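You operate a simulated robot arm through the tools that you are given. There is no shell and no other tool.

You are at the controls of a simulated robot arm. One attempt, no reset.

TASK
Switch the heat off, let the tunnel cool, then switch the air off.
Fine: both blowers; the air runs till the hot lamp is out.

Only the result counts: the job must be done as asked and must still hold three seconds after the hand-in. Knocking over, shifting, dropping, spilling or breaking anything else fails it.

THE ROBOT
A 6-joint arm with a fingered hand, fixed in place. Base frame: the origin is on the floor under the middle of its stand, x ahead of it, y to its left, z up. Units: mm, rad, N and s.
With the tool pointing down near the work surface it reaches from about 100 to 620 mm from the base axis. Its first joint turns from -2.897 to 2.897 rad. Payload 4 kg.
The TCP is the grasp point between the finger pads, 22 mm short of the fingertips. In the tool frame z runs along the fingers and y along their closing line. The gripper opens to 112 mm; its body begins 60 mm behind the TCP. The gripper is a hand of 4 fingers: y runs from the thumb to the fingers, the wrist lies at [0, 0, -218] in the tool frame, and closing takes about 1.5 s.
Orientation is told as [roll, pitch, yaw] about the base's x, y, z axes, in that order, counted from this pose: with the fingers straight down and closing along the base's y, the tool's x points along the base's -x, its y along +y and its z along -z.

THE INTERFACE
- The arm moves only by the tool step_arm. Its argument "steps" is a list of rows, each an object of numbers (a shift or turn left out is 0, a gripper value left out holds the last): "grip": the gripper command, from -1 (shut) to 1 (fully open), values between in proportion; "dx", "dy", "dz": the shift along the base's x, y, z in mm; "wx", "wy", "wz": the turn, a rotation vector about the base's x, y, z in rad. In form: [{"grip": .., "dx": .., "dy": .., "dz": .., "wx": .., "wy": .., "wz": ..}, ...]. A call has 1 to 20 rows; each row shifts and turns the commanded pose from where the row before left it. Rows are played at 5 a second. More than 50 mm and 0.15 rad between two rows, or a gripper value outside its range, and nothing of the call is played. Where a pose cannot be reached the arm comes as near as it can. A force on the tool above 40 N (or 10 N above the force at the start of the call, whichever is more), or a blocked arm, ends the call early, and 0.2 s more pass. The fingers move at their own pace (about 45 mm/s each) and stop on an object; they squeeze with about 24 N. The grip force told is the motor's: it shows also when the fingers shut on nothing. Time passes only in rows, and 0.2 s behind the last, so rows that do not move let the fingers close. The reply holds the time, the measured pose of the TCP, the force on the tool along the base axes, the opening and the grip force, in the units named above and with some noise, with the torque about the TCP (base axes, N m) and any sound that the robot's microphone picked up.
- Cameras (640 x 400 px; columns grow to the right, rows downward): "scene" is fixed at [50.4, -648.7, 1863.6]; the picture's right is [0.81, -0.58, 0.00], its down [-0.38, -0.54, -0.75] and it looks along [0.44, 0.61, -0.66] (base axes); focal length 345 px, centre (320, 200). "wrist" rides on the gripper at [69, 4, -83] in the tool frame; the picture's right is [-0.06, 1.00, 0.00], its down [-0.76, -0.05, -0.64] and it looks along [-0.64, -0.04, 0.77] (tool axes); focal length 243 px, centre (320, 200).
- grab_frame(camera): a new picture of that camera. The clock stands still meanwhile.
- hand_shape(shape): the hand has 4 fingers and takes this shape, open, in about a second: jaw (thumb against the fingers, like two jaws); tri (thumb and two fingers); tip (a fingertip pinch); poke (one finger out to press); point (the index stretched); flat (the hand flat); cup (the hand cupped); fist (a fist). The gripper value then closes the fingers along that shape, each until it touches; the sizes above hold for jaw. It gives what a move gives, with no picture.
- locate(camera, pixels): there is no depth. For up to 12 entries [column, row, z] of the newest picture of that camera ("zoom" is the newest enlarged one), the place [x, y] in the base frame at which the ray of that pixel passes the height z, good to about 3 mm. The clock stands still meanwhile.
- zoom(camera, box): a new picture of the part [left, top, right, bottom] of that camera's present view, enlarged. The clock stands still meanwhile.
- sign_off(): hands the job in; it is judged then, once.

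Leave the gripper open and the arm clear of the work at the hand-in unless told otherwise.

The tools are called after "Emit:" as name(argument=value, ...) on one line, values as JSON. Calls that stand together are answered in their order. step_arm: Moves the arm, as the interface text tells. Its arguments: {"type":"object","properties":{"steps":{"type":"array"}},"required":["steps"]} The other tools are called the same way: hand_shape (shape) gives the hand a shape; grab_frame (camera) takes a picture; locate (camera, pixels) gives the place at which the rays of pixels pass given heights; zoom (camera, box) takes an enlarged picture of a part of a camera's view; sign_off () hands the job in.

At the start:

```text
clock: 0.0
tool_pos: [323.8, -37.4, 1346.3]
tool_rot: [0.0, -0.001, 0.0]
wrist_force: [0.3, -0.4, 0.4]
ft_torque: [0.02, 0.01, -0.01]
width: 112.0
gripper_force: 0.0
shape: jaw
```

scene: 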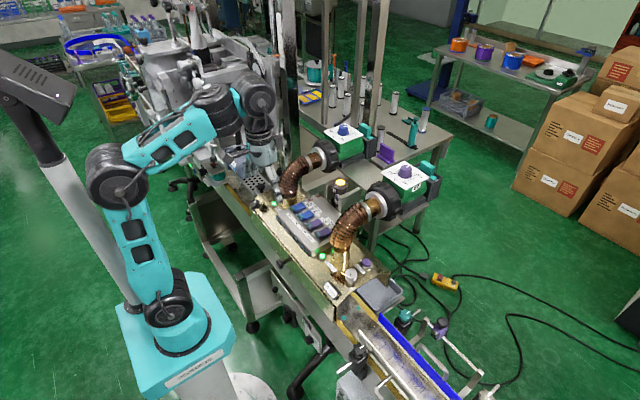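
wrist: 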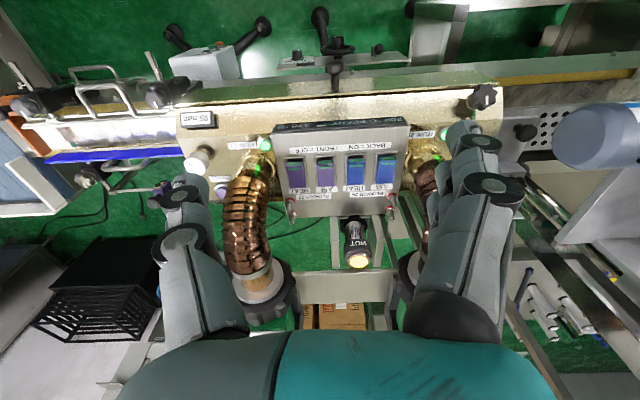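

I see a shrink tunnel with a control panel that has four rocker switches (wrist picture about columns 275-410, rows 125-215), a "HOT" lamp at about (357, 255), and two blowers with hoses. I'll zoom in to read the labels.

Emit:
zoom(camera="wrist", box=[260, 110, 430, 220])

Emit:
zoom(camera="scene", box=[250, 150, 410, 300])

Emit:
zoom(camera="wrist", box=[170, 90, 290, 210])

Emit:
zoom(camera="scene", box=[310, 110, 450, 220])

```text
3.64 times, centred on (345, 165) of wrist
```

zoom: 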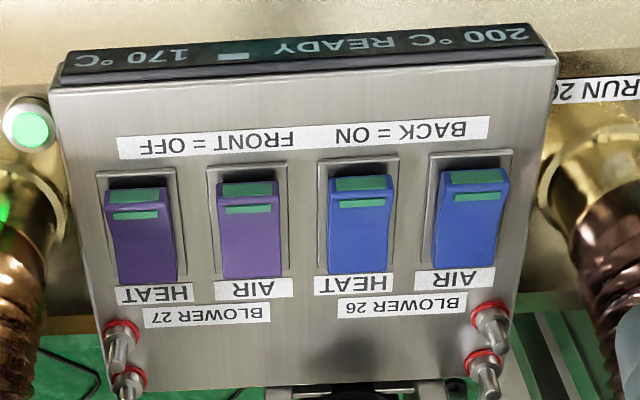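

```text
2.67 times, centred on (330, 225) of scene
```

zoom: 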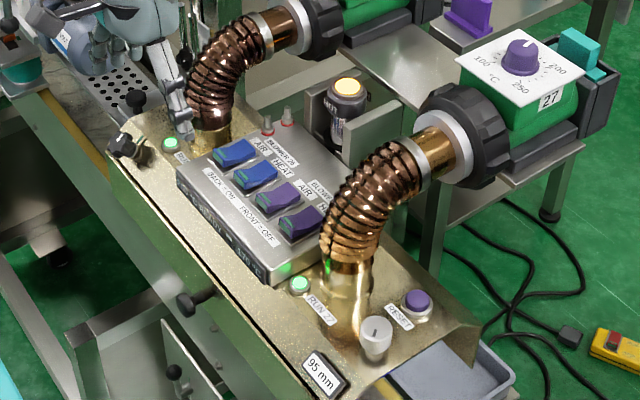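

```text
3.33 times, centred on (230, 150) of wrist
```

zoom: 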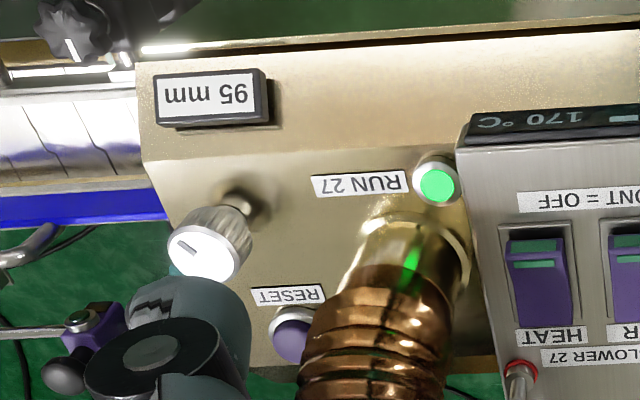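

```text
3.64 times, centred on (380, 165) of scene
```

zoom: 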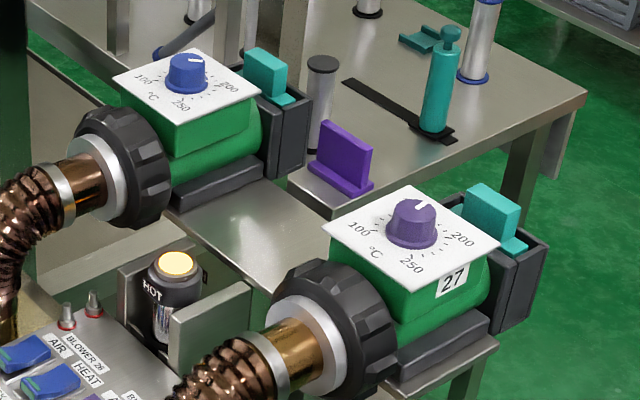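

The panel reads "BACK = ON / FRONT = OFF". The text reads upright from the robot's side, so front is toward -x. All four rockers look ON, and the HOT lamp is lit. Next I'll triangulate the panel from both cameras, starting with the wrist view.

Emit:
zoom(camera="wrist", box=[265, 115, 425, 215])

```text
4.00 times, centred on (345, 165) of wrist
```

zoom: 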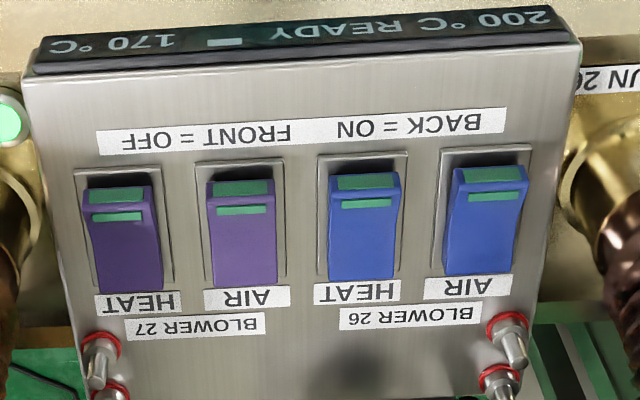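

I'll locate the bezel corners at several heights: the HEAT-27 front corner at zoom (76,172) and the AIR-26 front corner at (532,146). I'll also include the panel's front corners at (25,80) and (581,43).

Emit:
locate(camera="zoom", pixels=[[76, 172, 900], [76, 172, 950], [76, 172, 1000], [532, 146, 900], [532, 146, 950], [532, 146, 1000], [25, 80, 900], [25, 80, 950], [25, 80, 1000], [581, 43, 900], [581, 43, 950], [581, 43, 1000]])

Emit:
zoom(camera="scene", box=[285, 195, 349, 235])

```text
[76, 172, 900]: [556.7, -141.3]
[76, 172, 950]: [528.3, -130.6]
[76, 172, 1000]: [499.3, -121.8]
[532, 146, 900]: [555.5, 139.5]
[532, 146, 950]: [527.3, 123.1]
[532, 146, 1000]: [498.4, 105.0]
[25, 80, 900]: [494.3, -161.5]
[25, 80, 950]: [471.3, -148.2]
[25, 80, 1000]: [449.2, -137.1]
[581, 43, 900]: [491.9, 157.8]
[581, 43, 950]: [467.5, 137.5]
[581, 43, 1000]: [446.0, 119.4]
```

```text
10.00 times, centred on (317, 215) of scene
```

zoom: 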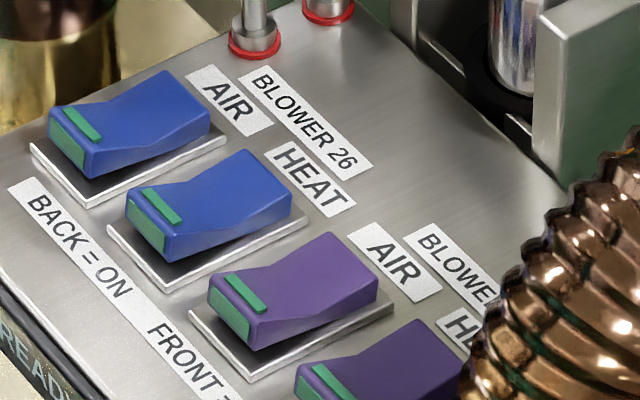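

The scene zoom confirms these are rockers with the front (green) end raised, which is ON. I'll locate the AIR-26 bezel's front +y corner at zoom (30,143) and the other bezel corners, then compare them with the wrist rays.

Emit:
locate(camera="zoom", pixels=[[30, 143, 900], [30, 143, 950], [30, 143, 1000], [85, 207, 950], [107, 226, 950], [165, 292, 950], [189, 314, 950], [253, 382, 950], [228, 140, 950], [307, 219, 950], [394, 308, 950]])

```text
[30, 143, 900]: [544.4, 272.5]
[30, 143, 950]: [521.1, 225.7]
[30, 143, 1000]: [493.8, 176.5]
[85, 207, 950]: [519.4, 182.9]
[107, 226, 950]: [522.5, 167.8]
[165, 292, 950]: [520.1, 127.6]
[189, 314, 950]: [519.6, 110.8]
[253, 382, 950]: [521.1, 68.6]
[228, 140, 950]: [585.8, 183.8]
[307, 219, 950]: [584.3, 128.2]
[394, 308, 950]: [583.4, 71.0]
```

The two rays meet near z ≈ 1115, with x ≈ 432 and y ≈ 63. I'll refine this by locating in the wrist and scene views near that height.

Emit:
locate(camera="zoom", pixels=[[30, 143, 1110], [30, 143, 1120], [85, 207, 1110], [85, 207, 1120], [189, 314, 1110], [189, 314, 1120], [253, 382, 1110], [253, 382, 1120], [228, 140, 1110], [228, 140, 1120], [394, 308, 1110], [394, 308, 1120]])

Emit:
zoom(camera="wrist", box=[265, 115, 425, 215])

```text
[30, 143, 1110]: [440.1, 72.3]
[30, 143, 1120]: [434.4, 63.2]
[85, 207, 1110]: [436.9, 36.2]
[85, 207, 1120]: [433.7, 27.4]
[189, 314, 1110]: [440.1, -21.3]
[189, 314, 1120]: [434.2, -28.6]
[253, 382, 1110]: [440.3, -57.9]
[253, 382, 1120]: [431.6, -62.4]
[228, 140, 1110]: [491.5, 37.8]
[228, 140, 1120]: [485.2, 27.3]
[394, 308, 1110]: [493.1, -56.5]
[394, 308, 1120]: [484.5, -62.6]
```

```text
4.00 times, centred on (345, 165) of wrist
```

zoom: 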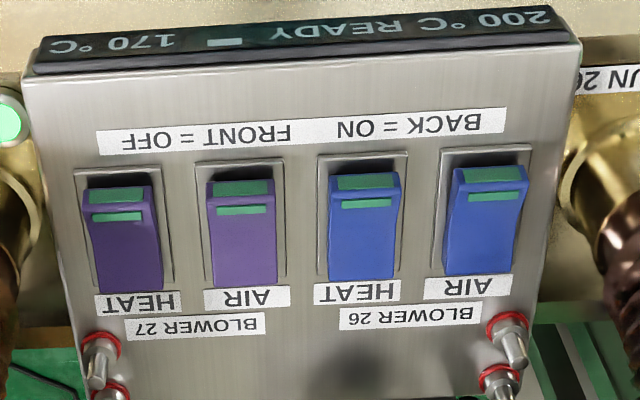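

Now I'll locate the same corners with the wrist rays at 1110 and 1120.

Emit:
locate(camera="zoom", pixels=[[532, 146, 1110], [532, 146, 1120], [443, 150, 1115], [409, 152, 1115], [318, 156, 1115], [285, 159, 1115], [194, 163, 1115], [162, 168, 1115], [76, 172, 1115], [25, 80, 1115], [581, 43, 1115], [285, 277, 1115]])

Emit:
grab_frame(camera="scene")

```text
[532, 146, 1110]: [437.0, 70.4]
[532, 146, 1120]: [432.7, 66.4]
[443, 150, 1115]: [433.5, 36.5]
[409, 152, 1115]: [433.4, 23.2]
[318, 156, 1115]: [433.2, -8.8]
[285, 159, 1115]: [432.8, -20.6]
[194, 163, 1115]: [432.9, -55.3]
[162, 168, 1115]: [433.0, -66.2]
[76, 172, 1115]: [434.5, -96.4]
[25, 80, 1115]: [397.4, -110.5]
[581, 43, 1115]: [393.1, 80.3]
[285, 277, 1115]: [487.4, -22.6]
```

```text
taken
```

scene: 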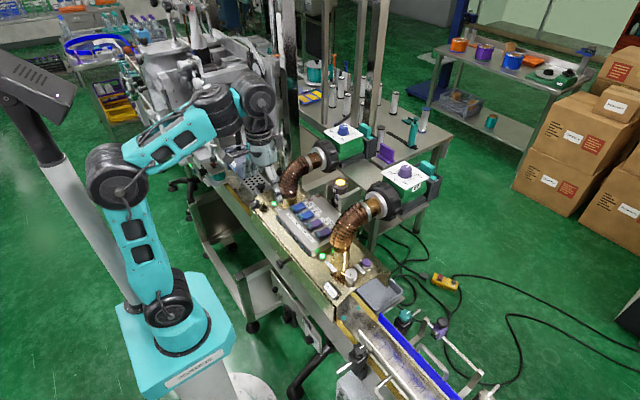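

The panel plate is at z≈1115. The bezels span x 433–488, centred at about y = 52 (AIR 26), 7 (HEAT 26), -38 (AIR 27) and -81 (HEAT 27). Next I'll check where the hoses and the lamp sit so the hand stays clear of them.

Emit:
locate(camera="scene", pixels=[[378, 207, 1150], [378, 207, 1250], [350, 213, 1150], [350, 213, 1250], [332, 243, 1150], [332, 243, 1250], [340, 181, 1150], [340, 181, 1250], [298, 165, 1150], [298, 165, 1250]])

Emit:
grab_frame(camera="wrist")

```text
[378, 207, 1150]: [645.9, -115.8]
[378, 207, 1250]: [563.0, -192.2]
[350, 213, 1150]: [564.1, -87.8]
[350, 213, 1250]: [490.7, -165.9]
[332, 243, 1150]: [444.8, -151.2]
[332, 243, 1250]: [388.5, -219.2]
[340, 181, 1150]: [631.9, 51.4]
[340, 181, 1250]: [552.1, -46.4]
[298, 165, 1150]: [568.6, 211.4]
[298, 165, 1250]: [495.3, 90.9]
```

```text
taken
```

wrist: 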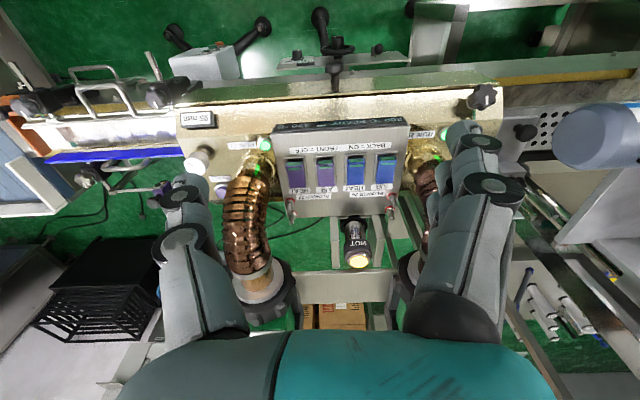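

I'll run the matching wrist rays for hose 27, hose 26 and the lamp.

Emit:
locate(camera="wrist", pixels=[[258, 283, 1150], [258, 283, 1250], [268, 200, 1150], [268, 200, 1250], [357, 260, 1150], [357, 260, 1250], [258, 160, 1050], [258, 160, 1100], [415, 160, 1050], [415, 180, 1150], [420, 200, 1150], [420, 200, 1200]])

```text
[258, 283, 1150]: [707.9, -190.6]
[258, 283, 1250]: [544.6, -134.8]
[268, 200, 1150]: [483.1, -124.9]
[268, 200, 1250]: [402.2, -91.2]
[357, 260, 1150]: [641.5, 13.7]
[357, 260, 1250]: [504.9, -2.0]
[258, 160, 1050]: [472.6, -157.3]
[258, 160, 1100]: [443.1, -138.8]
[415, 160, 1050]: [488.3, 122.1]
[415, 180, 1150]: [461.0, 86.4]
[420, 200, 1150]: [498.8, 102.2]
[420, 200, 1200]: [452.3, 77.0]
```

The hose 27 centreline is around y≈-155 with radius about 30, and the lamp top is at about (590, 5, 1190). The hand is clear of everything at z 1346, so I'll form the poke shape here and look at it.

Emit:
hand_shape(shape="poke")

Emit:
grab_frame(camera="wrist")

Emit:
zoom(camera="scene", box=[200, 80, 328, 200])

```text
clock: 0.9
tool_pos: [325.0, -38.4, 1346.6]
tool_rot: [-0.001, -0.001, 0.0]
wrist_force: [-0.3, 0.0, -0.3]
ft_torque: [0.02, 0.01, -0.02]
width: 0.0
gripper_force: 0.0
shape: poke
```

```text
taken
```

wrist: 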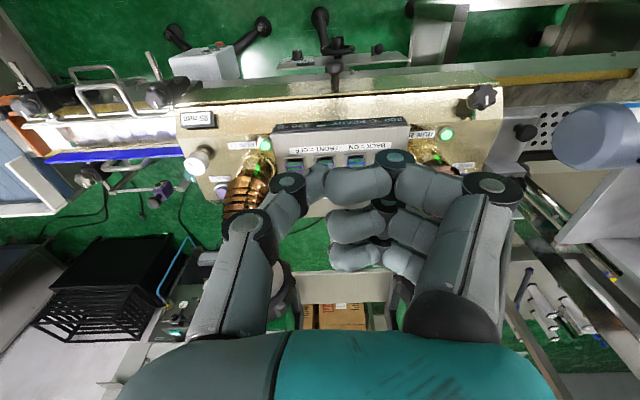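

```text
3.33 times, centred on (264, 140) of scene
```

zoom: 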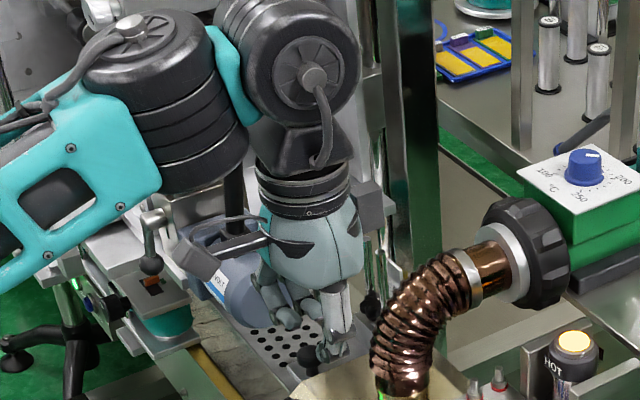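

I'll look at the poke shape in more detail.

Emit:
zoom(camera="wrist", box=[200, 120, 540, 332])

Emit:
zoom(camera="scene", box=[264, 140, 320, 200])

```text
1.88 times, centred on (370, 226) of wrist
```

zoom: 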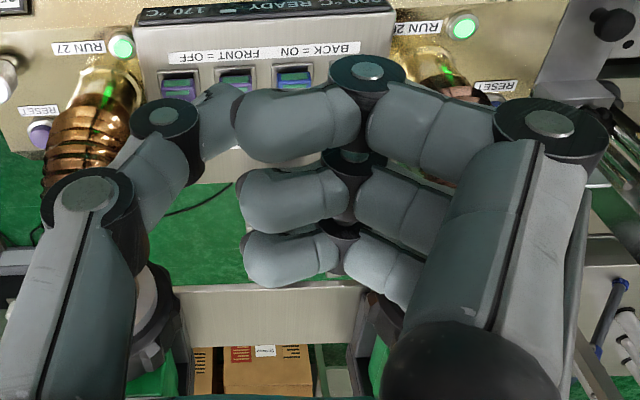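

```text
6.67 times, centred on (292, 170) of scene
```

zoom: 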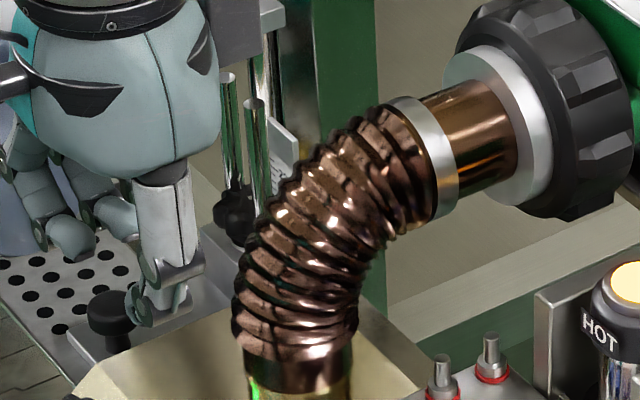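

The fingers may not have finished moving, so I'll let 1 s pass and look again.

Emit:
step_arm(steps=[{"grip": 1}, {"grip": 1}, {"grip": 1}, {"grip": 1}, {"grip": 1}])

Emit:
grab_frame(camera="wrist")

Emit:
zoom(camera="scene", box=[240, 120, 320, 200])

```text
clock: 2.1
tool_pos: [323.4, -38.2, 1346.3]
tool_rot: [0.0, 0.0, -0.001]
wrist_force: [0.3, -0.3, 0.6]
ft_torque: [0.02, 0.02, -0.03]
width: 0.1
gripper_force: 0.0
shape: poke
```

```text
taken
```

wrist: 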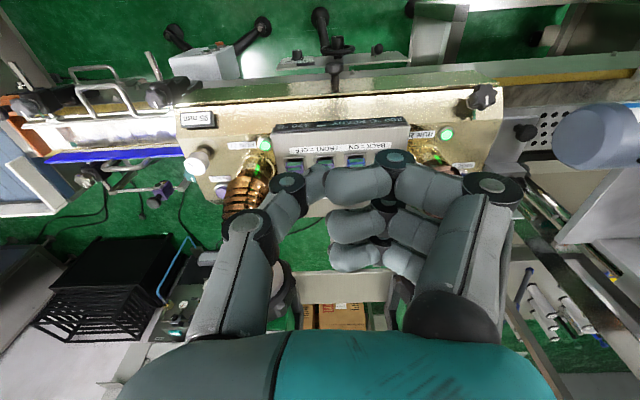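

```text
5.00 times, centred on (280, 160) of scene
```

zoom: 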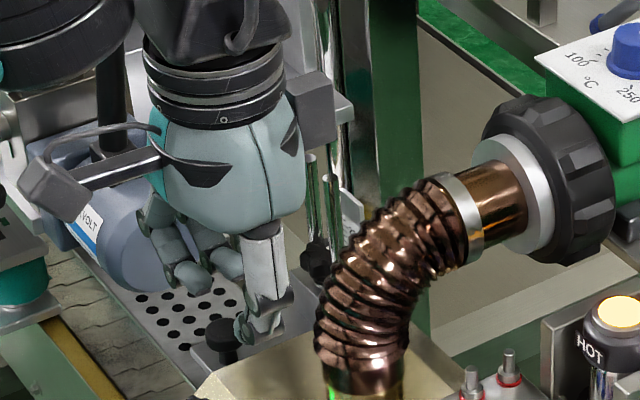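

In poke, all the fingers look curled inward and no clear finger sticks out. I'll compare with the "point" shape.

Emit:
hand_shape(shape="point")

Emit:
grab_frame(camera="wrist")

Emit:
zoom(camera="scene", box=[240, 120, 320, 200])

```text
clock: 3.0
tool_pos: [324.9, -38.5, 1346.7]
tool_rot: [0.0, 0.0, 0.001]
wrist_force: [0.1, -0.1, 0.5]
ft_torque: [0.0, -0.01, -0.01]
width: 105.6
gripper_force: 0.1
shape: point
```

```text
taken
```

wrist: 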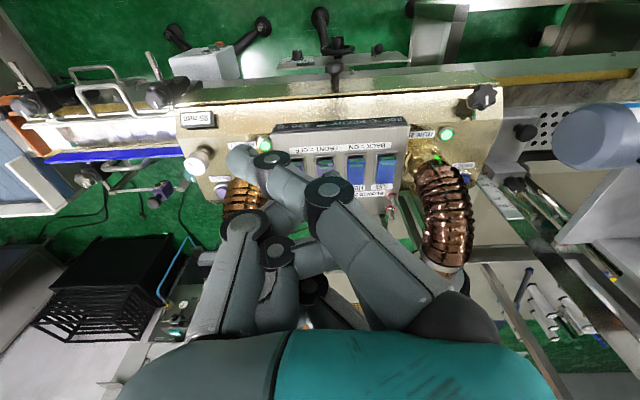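

```text
5.00 times, centred on (280, 160) of scene
```

zoom: 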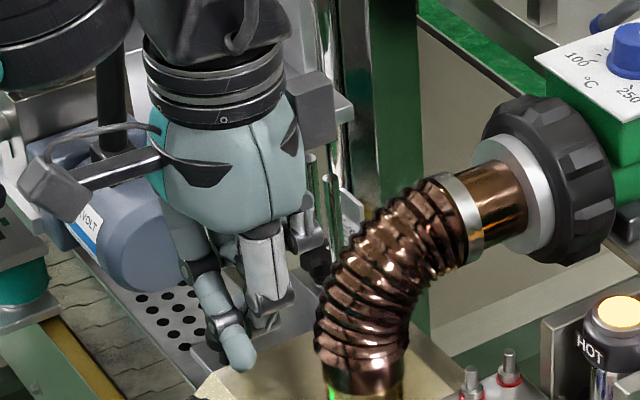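

In point shape the index is stretched and its tip is clearly the lowest part, at scene zoom (238,368). I'll let it settle and then triangulate that fingertip.

Emit:
step_arm(steps=[{"grip": 1}, {"grip": 1}, {"grip": 1}])

Emit:
zoom(camera="wrist", box=[190, 120, 350, 220])

Emit:
zoom(camera="scene", box=[248, 165, 304, 200])

```text
clock: 3.8
tool_pos: [323.9, -38.1, 1346.6]
tool_rot: [0.0, 0.0, 0.002]
wrist_force: [-0.1, -0.3, 0.0]
ft_torque: [-0.03, -0.05, -0.03]
width: 105.9
gripper_force: 0.1
shape: point
```

```text
4.00 times, centred on (270, 170) of wrist
```

zoom: 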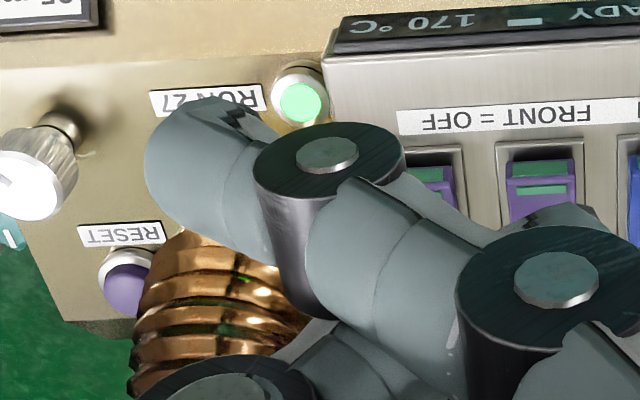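

```text
11.43 times, centred on (276, 182) of scene
```

zoom: 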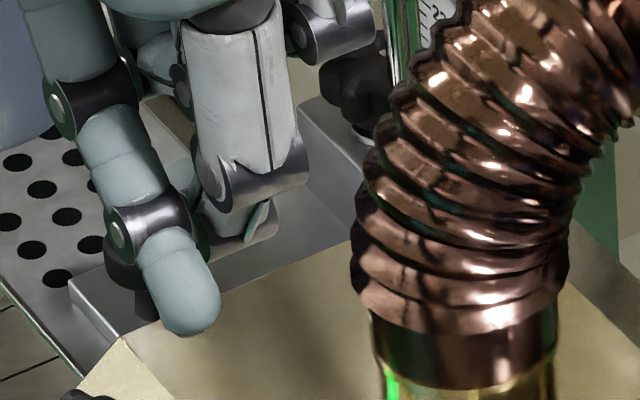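

I'll triangulate the fingertip with the scene zoom at (190,320), plus the index joints and the thumb's low end.

Emit:
locate(camera="zoom", pixels=[[190, 318, 1260], [190, 318, 1300], [190, 318, 1340], [150, 220, 1260], [150, 220, 1300], [150, 220, 1340], [90, 100, 1300], [90, 100, 1340], [90, 100, 1380], [250, 235, 1300], [250, 235, 1340], [250, 235, 1380]])

Emit:
zoom(camera="wrist", box=[190, 120, 350, 220])

```text
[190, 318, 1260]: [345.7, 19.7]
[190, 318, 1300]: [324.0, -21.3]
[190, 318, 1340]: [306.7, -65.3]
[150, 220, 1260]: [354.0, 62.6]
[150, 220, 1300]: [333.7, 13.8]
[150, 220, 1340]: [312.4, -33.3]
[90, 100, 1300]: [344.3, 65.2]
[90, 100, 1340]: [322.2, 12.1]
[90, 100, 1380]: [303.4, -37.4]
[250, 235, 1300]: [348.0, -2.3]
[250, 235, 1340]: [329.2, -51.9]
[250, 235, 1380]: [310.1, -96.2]
```

```text
4.00 times, centred on (270, 170) of wrist
```

zoom: 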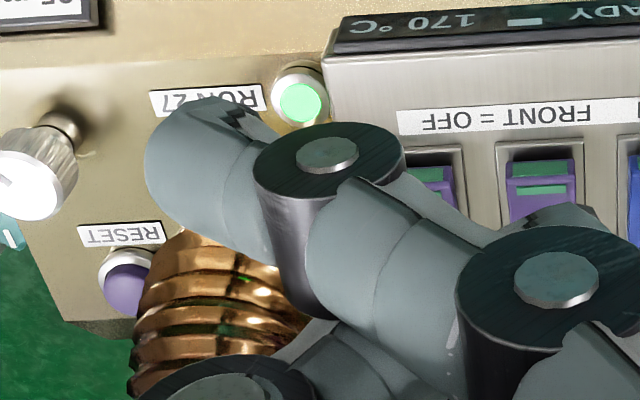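

Emit:
locate(camera="zoom", pixels=[[165, 160, 1260], [165, 160, 1300], [165, 160, 1340], [325, 155, 1300], [325, 155, 1340], [325, 155, 1380], [555, 280, 1300], [555, 280, 1340], [555, 280, 1380]])

```text
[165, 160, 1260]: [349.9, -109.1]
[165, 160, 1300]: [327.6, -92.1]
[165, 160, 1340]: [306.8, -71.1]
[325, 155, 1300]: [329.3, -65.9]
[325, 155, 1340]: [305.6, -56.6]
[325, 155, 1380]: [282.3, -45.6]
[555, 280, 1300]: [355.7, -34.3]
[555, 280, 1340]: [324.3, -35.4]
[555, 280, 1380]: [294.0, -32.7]
```

The point fingertip sits at about (305, -69, 1344), pointing sideways at roughly the thumb's height, so the thumb could get in the way. I'll look at the "tip" shape, closed, as an alternative.

Emit:
hand_shape(shape="tip")

Emit:
step_arm(steps=[{"grip": -1}, {"grip": -1}, {"grip": -1}, {"grip": -1}, {"grip": -1}, {"grip": -1}, {"grip": -1}, {"grip": -1}, {"grip": -1}, {"grip": -1}])

Emit:
grab_frame(camera="wrist")

Emit:
zoom(camera="scene", box=[240, 120, 320, 200])

```text
clock: 4.7
tool_pos: [324.6, -37.5, 1345.4]
tool_rot: [0.001, -0.001, 0.0]
wrist_force: [-0.6, 0.4, -0.9]
ft_torque: [0.0, 0.02, -0.01]
width: 111.9
gripper_force: 0.0
shape: tip
```

```text
clock: 6.9
tool_pos: [324.9, -38.4, 1346.1]
tool_rot: [0.0, 0.0, -0.001]
wrist_force: [0.4, 0.1, 0.1]
ft_torque: [0.02, -0.02, -0.02]
width: 0.0
gripper_force: 23.7
shape: tip
```

```text
taken
```

wrist: 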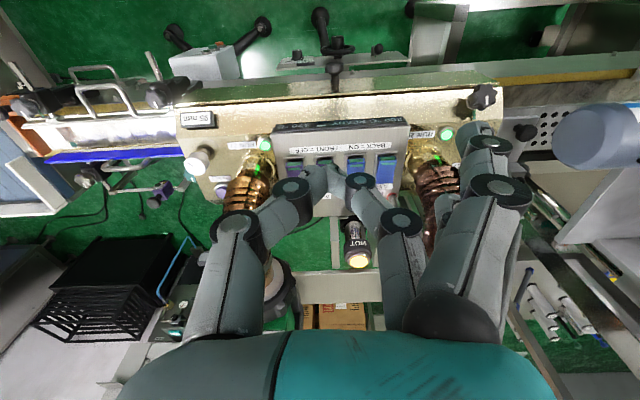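

```text
5.00 times, centred on (280, 160) of scene
```

zoom: 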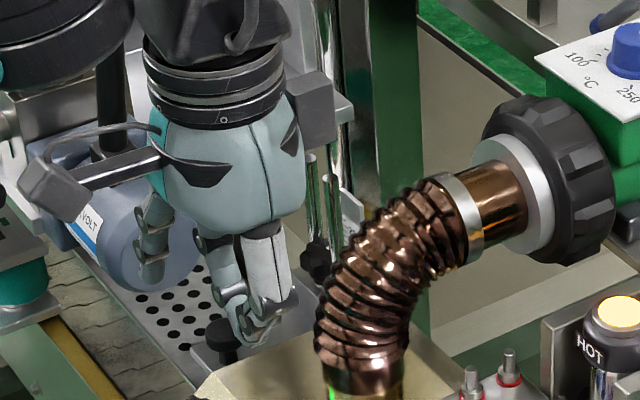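

In closed tip shape, the thumb and one finger meet at a clear pinch point at wrist (325,178). The other two fingers stay open on the +y side. I'll zoom in to triangulate the pinch tip and the open fingers.

Emit:
zoom(camera="wrist", box=[260, 140, 420, 240])

Emit:
zoom(camera="wrist", box=[420, 100, 580, 200])

Emit:
zoom(camera="scene", box=[248, 155, 312, 195])

```text
4.00 times, centred on (340, 190) of wrist
```

zoom: 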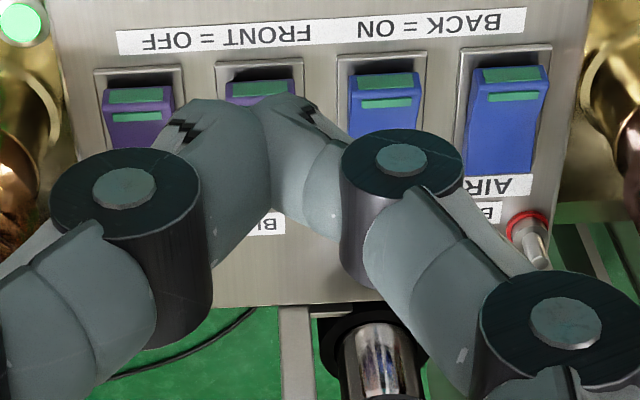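

```text
4.00 times, centred on (500, 150) of wrist
```

zoom: 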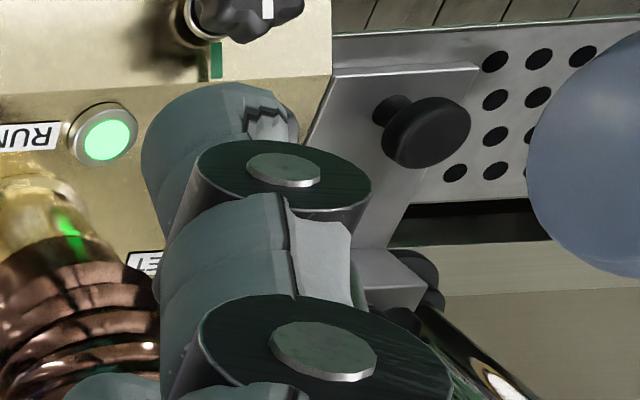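

```text
10.00 times, centred on (280, 175) of scene
```

zoom: 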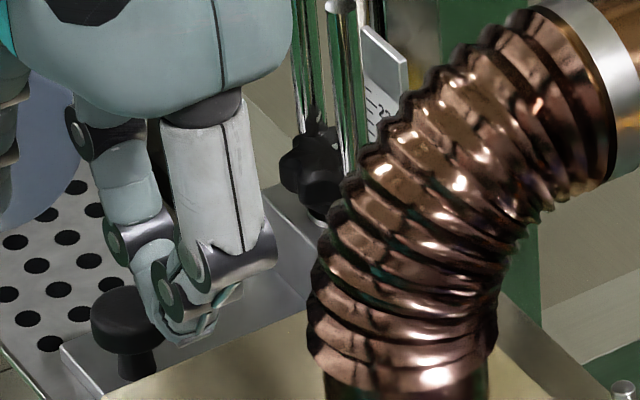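

Emit:
locate(camera="zoom", pixels=[[185, 335, 1280], [185, 335, 1320], [185, 335, 1360], [170, 285, 1320], [170, 285, 1360]])

Emit:
locate(camera="wrist", pixels=[[325, 168, 1280], [325, 168, 1320], [325, 168, 1360], [460, 130, 1280], [460, 130, 1320], [460, 130, 1360]])

```text
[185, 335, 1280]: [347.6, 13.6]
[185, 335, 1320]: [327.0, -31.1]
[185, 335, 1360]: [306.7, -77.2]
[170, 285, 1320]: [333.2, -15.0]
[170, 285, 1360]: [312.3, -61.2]
```

```text
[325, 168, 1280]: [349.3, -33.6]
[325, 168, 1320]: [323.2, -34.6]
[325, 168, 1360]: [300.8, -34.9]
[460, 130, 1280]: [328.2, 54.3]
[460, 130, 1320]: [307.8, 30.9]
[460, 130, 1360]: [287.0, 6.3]
```

The pinch tip is at about (325, -35, 1323), directly under the TCP and 22–23 mm below it, so it makes a well-defined poking tip. I'll check the lowest point of the open finger at scene (246,177) and wrist (468,128), and the hose-27 base.

Emit:
grab_frame(camera="scene")

Emit:
locate(camera="scene", pixels=[[246, 177, 1300], [246, 177, 1320], [246, 177, 1340], [339, 272, 1060], [339, 272, 1080], [331, 240, 1150], [331, 240, 1180], [334, 228, 1180], [334, 228, 1200], [300, 176, 1150]])

Emit:
locate(camera="wrist", pixels=[[468, 128, 1300], [468, 128, 1320], [468, 128, 1340], [264, 145, 1060], [447, 134, 1060], [264, 145, 1080], [447, 134, 1080], [290, 188, 1340], [290, 188, 1360]])

```text
taken
```

scene: 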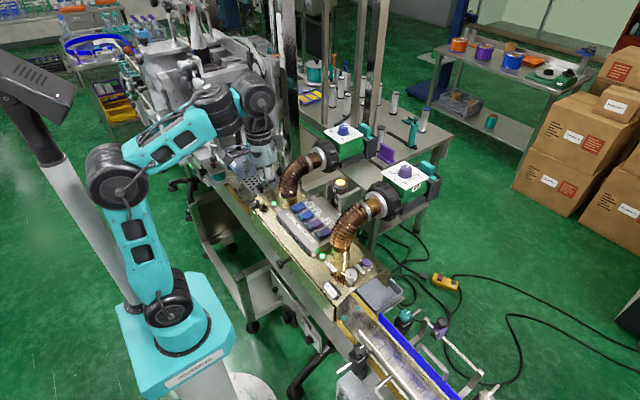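

```text
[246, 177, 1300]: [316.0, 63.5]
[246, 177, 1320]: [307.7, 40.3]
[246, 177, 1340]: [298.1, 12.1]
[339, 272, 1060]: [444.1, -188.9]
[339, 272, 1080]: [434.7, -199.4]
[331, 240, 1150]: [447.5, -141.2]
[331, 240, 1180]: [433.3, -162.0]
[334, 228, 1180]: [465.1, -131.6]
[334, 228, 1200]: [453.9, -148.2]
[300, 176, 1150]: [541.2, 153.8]
```

```text
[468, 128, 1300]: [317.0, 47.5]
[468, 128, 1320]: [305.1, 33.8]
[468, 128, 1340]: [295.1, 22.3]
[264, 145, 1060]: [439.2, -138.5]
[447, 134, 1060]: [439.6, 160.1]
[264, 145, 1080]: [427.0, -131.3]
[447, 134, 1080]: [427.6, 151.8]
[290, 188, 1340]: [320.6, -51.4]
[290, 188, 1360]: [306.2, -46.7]
```

The open finger's tip is at about (303, 30, 1327), so tool offset x+21, y+68, and about 4 mm higher than the pinch tip. Yawing the tool about +80° puts the open fingers toward the robot, off the panel front. Next I'll find the height of the raised rocker front edges on HEAT 26.

Emit:
locate(camera="scene", pixels=[[298, 214.3, 1125], [298, 214.3, 1135], [298, 214.3, 1145], [301.5, 218.2, 1125], [301.5, 218.2, 1135], [301.5, 218.2, 1145]])

Emit:
locate(camera="wrist", pixels=[[365.5, 162, 1125], [365.5, 162, 1135], [365.5, 162, 1145], [348.0, 163, 1125], [348.0, 163, 1135], [348.0, 163, 1145]])

```text
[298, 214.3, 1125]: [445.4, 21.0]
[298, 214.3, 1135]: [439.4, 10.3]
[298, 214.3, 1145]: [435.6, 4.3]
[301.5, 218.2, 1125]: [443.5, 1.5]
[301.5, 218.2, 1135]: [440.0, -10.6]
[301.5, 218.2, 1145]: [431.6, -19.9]
```

```text
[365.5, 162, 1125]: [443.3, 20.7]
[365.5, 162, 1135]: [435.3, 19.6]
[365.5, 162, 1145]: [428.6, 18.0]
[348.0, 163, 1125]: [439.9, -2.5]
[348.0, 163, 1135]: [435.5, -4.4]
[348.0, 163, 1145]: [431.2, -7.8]
```

The raised rocker front edge is at about x≈441, z≈1128, with HEAT 26 centred at y≈8. I'll yaw the tool by +1.3 rad here, well above everything, keeping the fingers shut.

Emit:
step_arm(steps=[{"grip": -1, "wz": 0.13}, {"wz": 0.13}, {"wz": 0.13}, {"wz": 0.13}, {"wz": 0.13}, {"wz": 0.13}, {"wz": 0.13}, {"wz": 0.13}, {"wz": 0.13}, {"wz": 0.13}, {}])

Emit:
grab_frame(camera="wrist")

Emit:
zoom(camera="scene", box=[230, 120, 326, 200])

```text
clock: 9.3
tool_pos: [324.6, -37.8, 1346.2]
tool_rot: [-0.001, -0.001, 1.303]
wrist_force: [0.1, -0.1, 0.4]
ft_torque: [-0.02, -0.01, -0.05]
width: 0.1
gripper_force: 24.4
shape: tip
```

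```text
taken
```

wrist: 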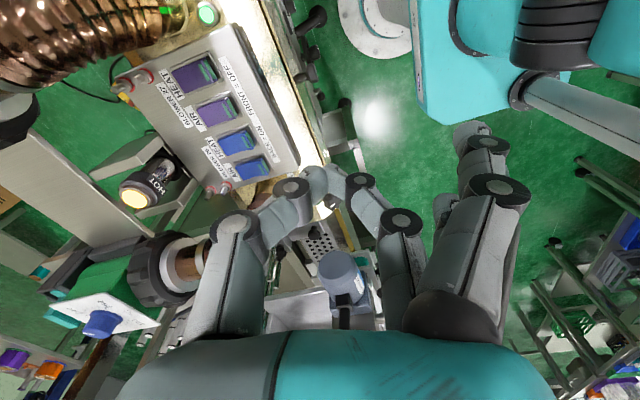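

```text
5.00 times, centred on (278, 160) of scene
```

zoom: 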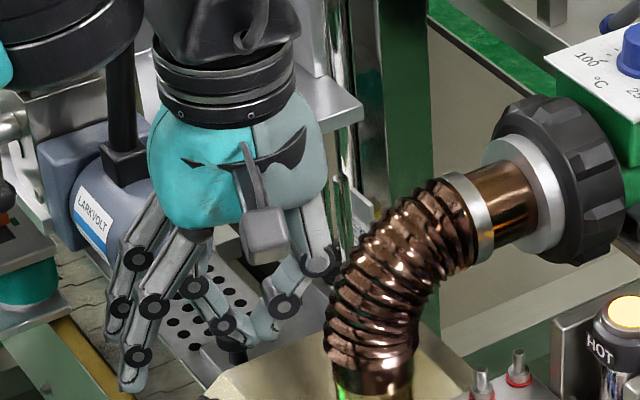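

The yaw is done. Both open fingers point toward the robot, and the pinch tip is at the rear. I'll move above the front end of HEAT 26 at (443, 8) and come down to TCP z≈1200.

Emit:
step_arm(steps=[{"dx": 20, "dy": 8}, {"dx": 20, "dy": 8}, {"dx": 20, "dy": 8}, {"dx": 20, "dy": 8}, {"dx": 20, "dy": 7}, {"dx": 18, "dy": 7}, {"dz": -25}, {"dz": -25}, {"dz": -25}, {"dz": -25}, {"dz": -25}, {"dz": -20}, {}])

Emit:
grab_frame(camera="wrist")

Emit:
zoom(camera="scene", box=[250, 150, 378, 230])

```text
clock: 12.1
tool_pos: [443.6, 9.4, 1202.7]
tool_rot: [-0.001, 0.0, 1.3]
wrist_force: [0.3, 0.5, 0.6]
ft_torque: [0.0, -0.01, -0.02]
width: 0.0
gripper_force: 24.2
shape: tip
```

```text
taken
```

wrist: 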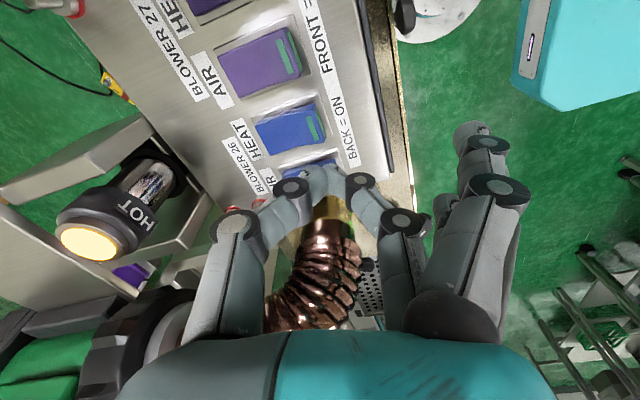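

```text
5.00 times, centred on (314, 190) of scene
```

zoom: 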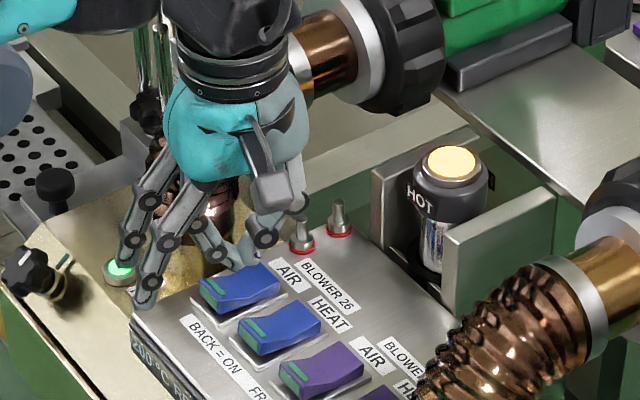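

I'm over HEAT 26 with the tip at z≈1180. I'll lower to about 10 mm above the rocker (TCP z≈1160) and look again.

Emit:
step_arm(steps=[{"dz": -15, "dy": -1.0}, {"dz": -15}, {"dz": -12}, {}])

Emit:
zoom(camera="wrist", box=[220, 80, 420, 205])

Emit:
zoom(camera="scene", box=[265, 170, 345, 235])

```text
clock: 13.1
tool_pos: [442.6, 8.2, 1159.7]
tool_rot: [0.0, -0.002, 1.3]
wrist_force: [0.7, 0.9, -0.1]
ft_torque: [0.02, 0.03, -0.01]
width: 0.1
gripper_force: 24.2
shape: tip
```

```text
3.20 times, centred on (320, 142) of wrist
```

zoom: 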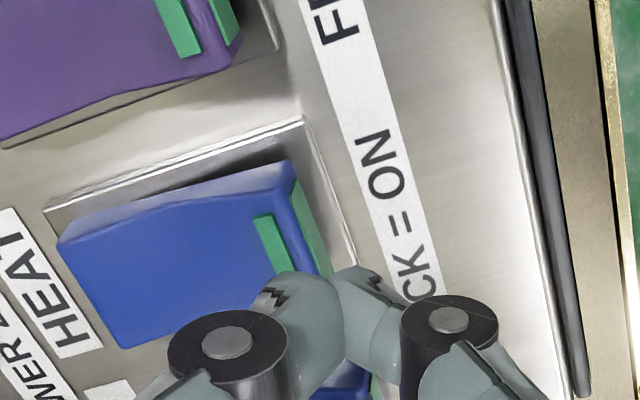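

```text
6.15 times, centred on (305, 202) of scene
```

zoom: 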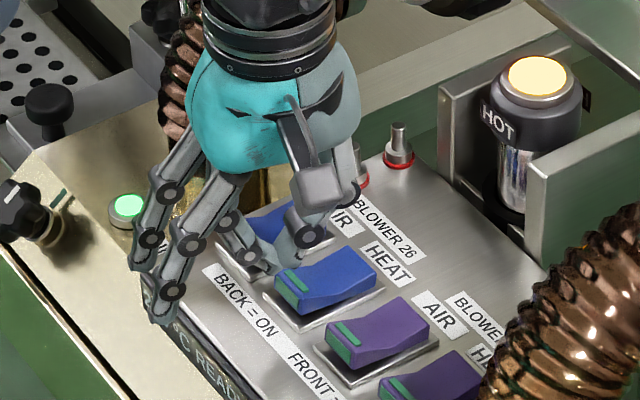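

I'll check the tip against the rocker corners precisely by re-zooming the wrist view and locating.

Emit:
zoom(camera="wrist", box=[260, 100, 388, 180])

```text
5.00 times, centred on (324, 140) of wrist
```

zoom: 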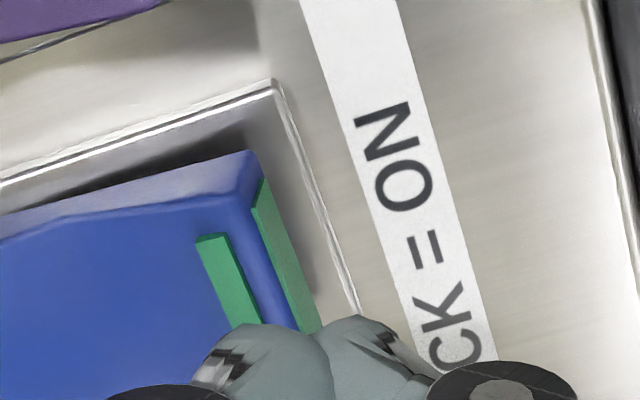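

Emit:
locate(camera="zoom", pixels=[[250, 165, 1128], [295, 325, 1128], [275, 82, 1116], [358, 312, 1116], [265, 330, 1128], [325, 335, 1138], [325, 335, 1132], [300, 380, 1142], [210, 240, 1128]])

```text
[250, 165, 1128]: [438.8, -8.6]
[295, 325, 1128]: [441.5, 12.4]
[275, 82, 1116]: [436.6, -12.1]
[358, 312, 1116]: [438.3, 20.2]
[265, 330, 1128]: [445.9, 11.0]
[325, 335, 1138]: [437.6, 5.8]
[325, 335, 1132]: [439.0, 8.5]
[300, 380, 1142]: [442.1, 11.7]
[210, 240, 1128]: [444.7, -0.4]
```

The tip is centred in y (≈7) but sits slightly forward at x≈439, while the rocker's front edge is at x≈440. I'll shift +3 mm in x, then lower gently in small steps, watching the force.

Emit:
step_arm(steps=[{"dx": 3}, {"dz": -3}, {"dz": -3}, {"dz": -2}, {"dz": -2}, {"dz": -1}, {}])

Emit:
zoom(camera="wrist", box=[240, 100, 400, 200])

```text
clock: 14.7
tool_pos: [446.5, 6.7, 1149.6]
tool_rot: [0.0, -0.002, 1.301]
wrist_force: [0.3, -0.7, 0.8]
ft_torque: [-0.01, 0.02, 0.0]
width: 0.0
gripper_force: 24.4
shape: tip
```

```text
4.00 times, centred on (320, 150) of wrist
```

zoom: 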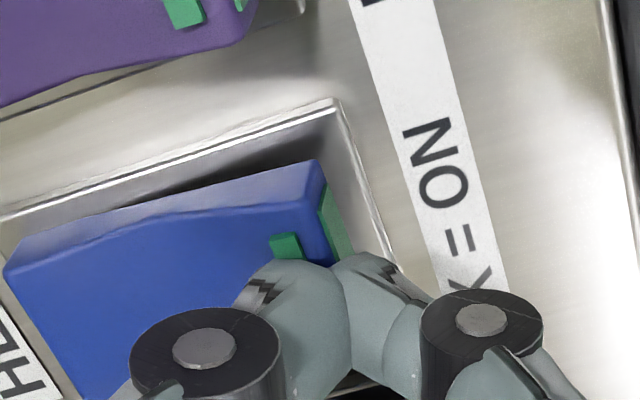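

No contact force yet at TCP z 1149.6. I'll keep going down in 1.5 mm steps.

Emit:
step_arm(steps=[{"dz": -1.5}, {"dz": -1.5}, {"dz": -1.5}, {"dz": -1.5}, {}])

```text
clock: 15.9
tool_pos: [445.6, 7.1, 1144.5]
tool_rot: [-0.001, 0.001, 1.3]
wrist_force: [-6.0, -0.3, 0.5]
ft_torque: [-0.03, 0.11, 0.02]
width: 0.0
gripper_force: 23.9
shape: tip
```

There is a contact force of about -6 N in x. I'll look at what the tip is touching.

Emit:
zoom(camera="wrist", box=[240, 100, 400, 200])

Emit:
zoom(camera="scene", box=[275, 180, 339, 230])

```text
4.00 times, centred on (320, 150) of wrist
```

zoom: 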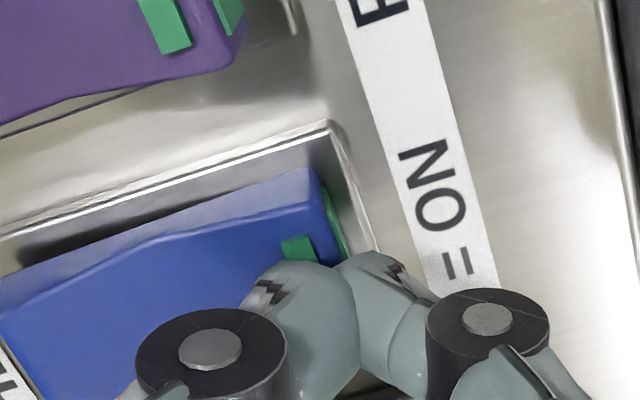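

```text
8.00 times, centred on (307, 205) of scene
```

zoom: 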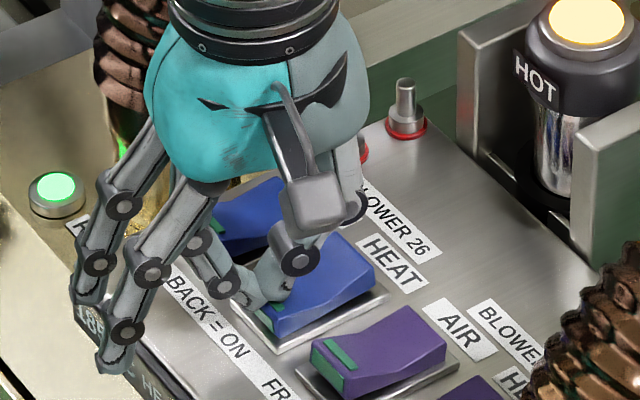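

The rocker front is dropping under the tip. I'll continue down.

Emit:
step_arm(steps=[{"dz": -1.5}, {"dz": -1.5}, {"dz": -1.5}, {}])

Emit:
zoom(camera="wrist", box=[240, 100, 400, 200])

Emit:
zoom(camera="scene", box=[275, 180, 339, 230])

```text
clock: 16.9
tool_pos: [445.6, 7.1, 1140.7]
tool_rot: [0.0, -0.004, 1.299]
wrist_force: [-14.0, -12.6, 28.2]
ft_torque: [-0.24, 0.45, 0.12]
width: 0.0
gripper_force: 23.8
shape: tip
```

```text
4.00 times, centred on (320, 150) of wrist
```

zoom: 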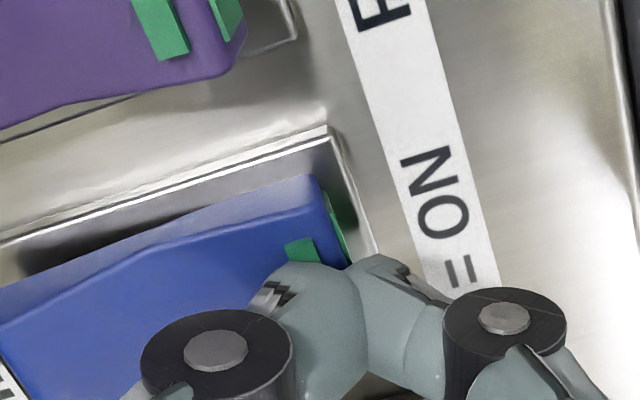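

```text
8.00 times, centred on (307, 205) of scene
```

zoom: 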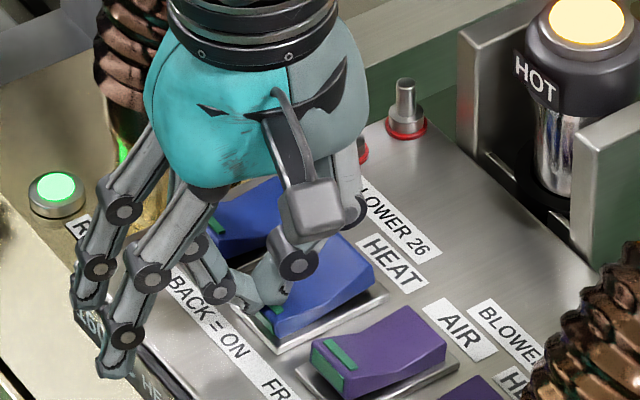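

Fz is 28 N, and the torque places the contact right at the tip on its front side. The rocker is partly down. I'll push a bit further in small steps.

Emit:
step_arm(steps=[{"dz": -1}, {"dz": -1}, {}])

Emit:
zoom(camera="wrist", box=[240, 100, 400, 200])

Emit:
zoom(camera="scene", box=[275, 180, 339, 230])

```text
clock: 17.4
tool_pos: [445.4, 7.0, 1140.2]
tool_rot: [-0.004, -0.002, 1.296]
wrist_force: [-10.3, -6.1, 15.8]
ft_torque: [-0.12, 0.27, 0.07]
width: 0.0
gripper_force: 23.8
shape: tip
stopped in row 2: the force on the tool passed its limit at 46 N (the readings are from after the stop); the commanded pose is now the measured one
```

```text
4.00 times, centred on (320, 150) of wrist
```

zoom: 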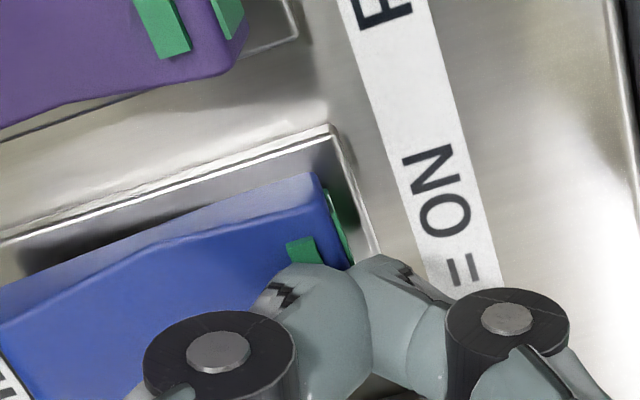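

```text
8.00 times, centred on (307, 205) of scene
```

zoom: 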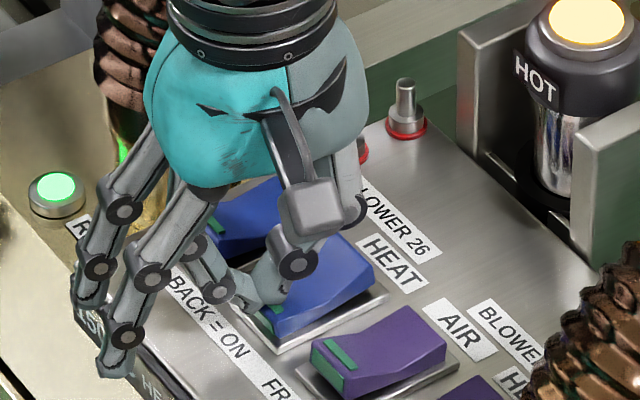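

The force limit tripped at 46 N and no click was reported. The front side of the tip is probably resting on the bezel frame. I'll raise and check the rocker's state.

Emit:
step_arm(steps=[{"dz": 5}, {"dz": 8}, {"dz": 8}, {}])

Emit:
zoom(camera="wrist", box=[240, 60, 400, 180])

Emit:
zoom(camera="scene", box=[275, 180, 355, 240])

```text
clock: 18.4
tool_pos: [446.3, 8.0, 1159.4]
tool_rot: [-0.004, -0.003, 1.3]
wrist_force: [-0.7, -0.2, 0.3]
ft_torque: [0.02, -0.03, 0.02]
width: 0.1
gripper_force: 23.8
shape: tip
```

```text
3.33 times, centred on (320, 120) of wrist
```

zoom: 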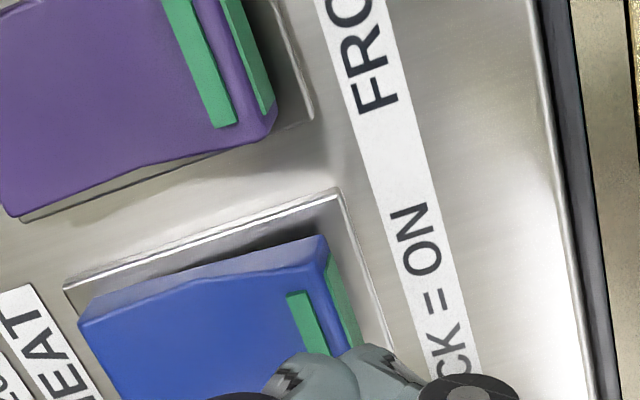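

```text
6.67 times, centred on (315, 210) of scene
```

zoom: 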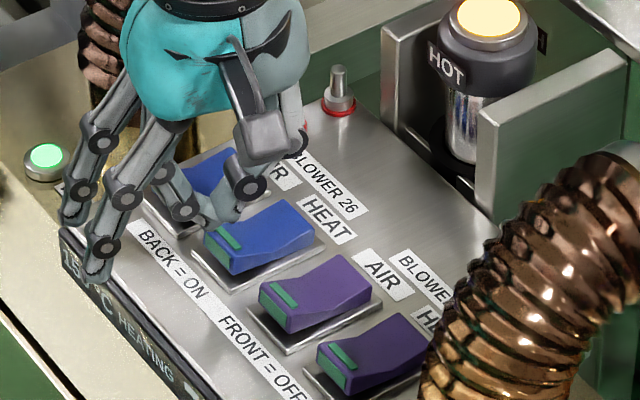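

The rocker sprang back and is still ON. The display now shows something like "15? °C HEATING", so I'll read it closely.

Emit:
zoom(camera="scene", box=[276, 208, 324, 248])

Emit:
zoom(camera="wrist", box=[300, 0, 460, 100])

```text
10.00 times, centred on (300, 228) of scene
```

zoom: 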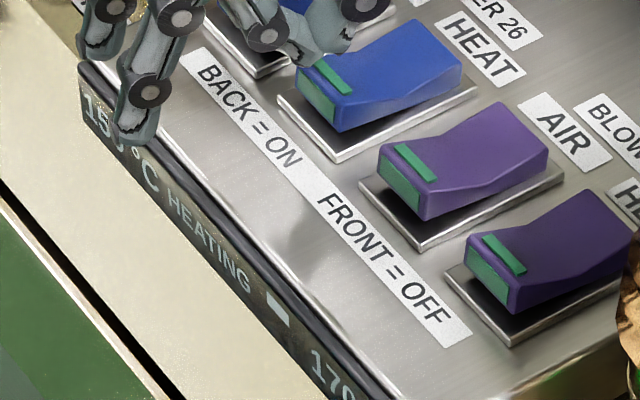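

```text
4.00 times, centred on (380, 50) of wrist
```

zoom: 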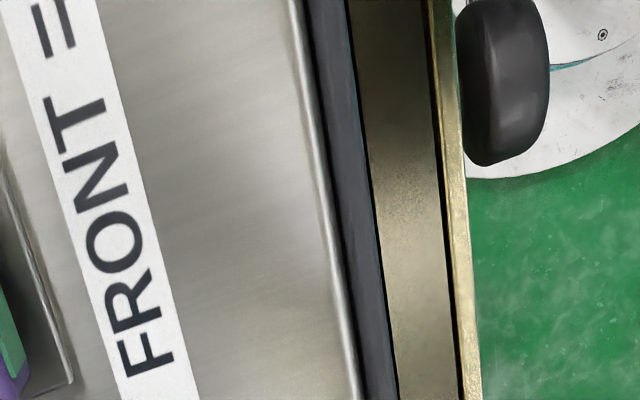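

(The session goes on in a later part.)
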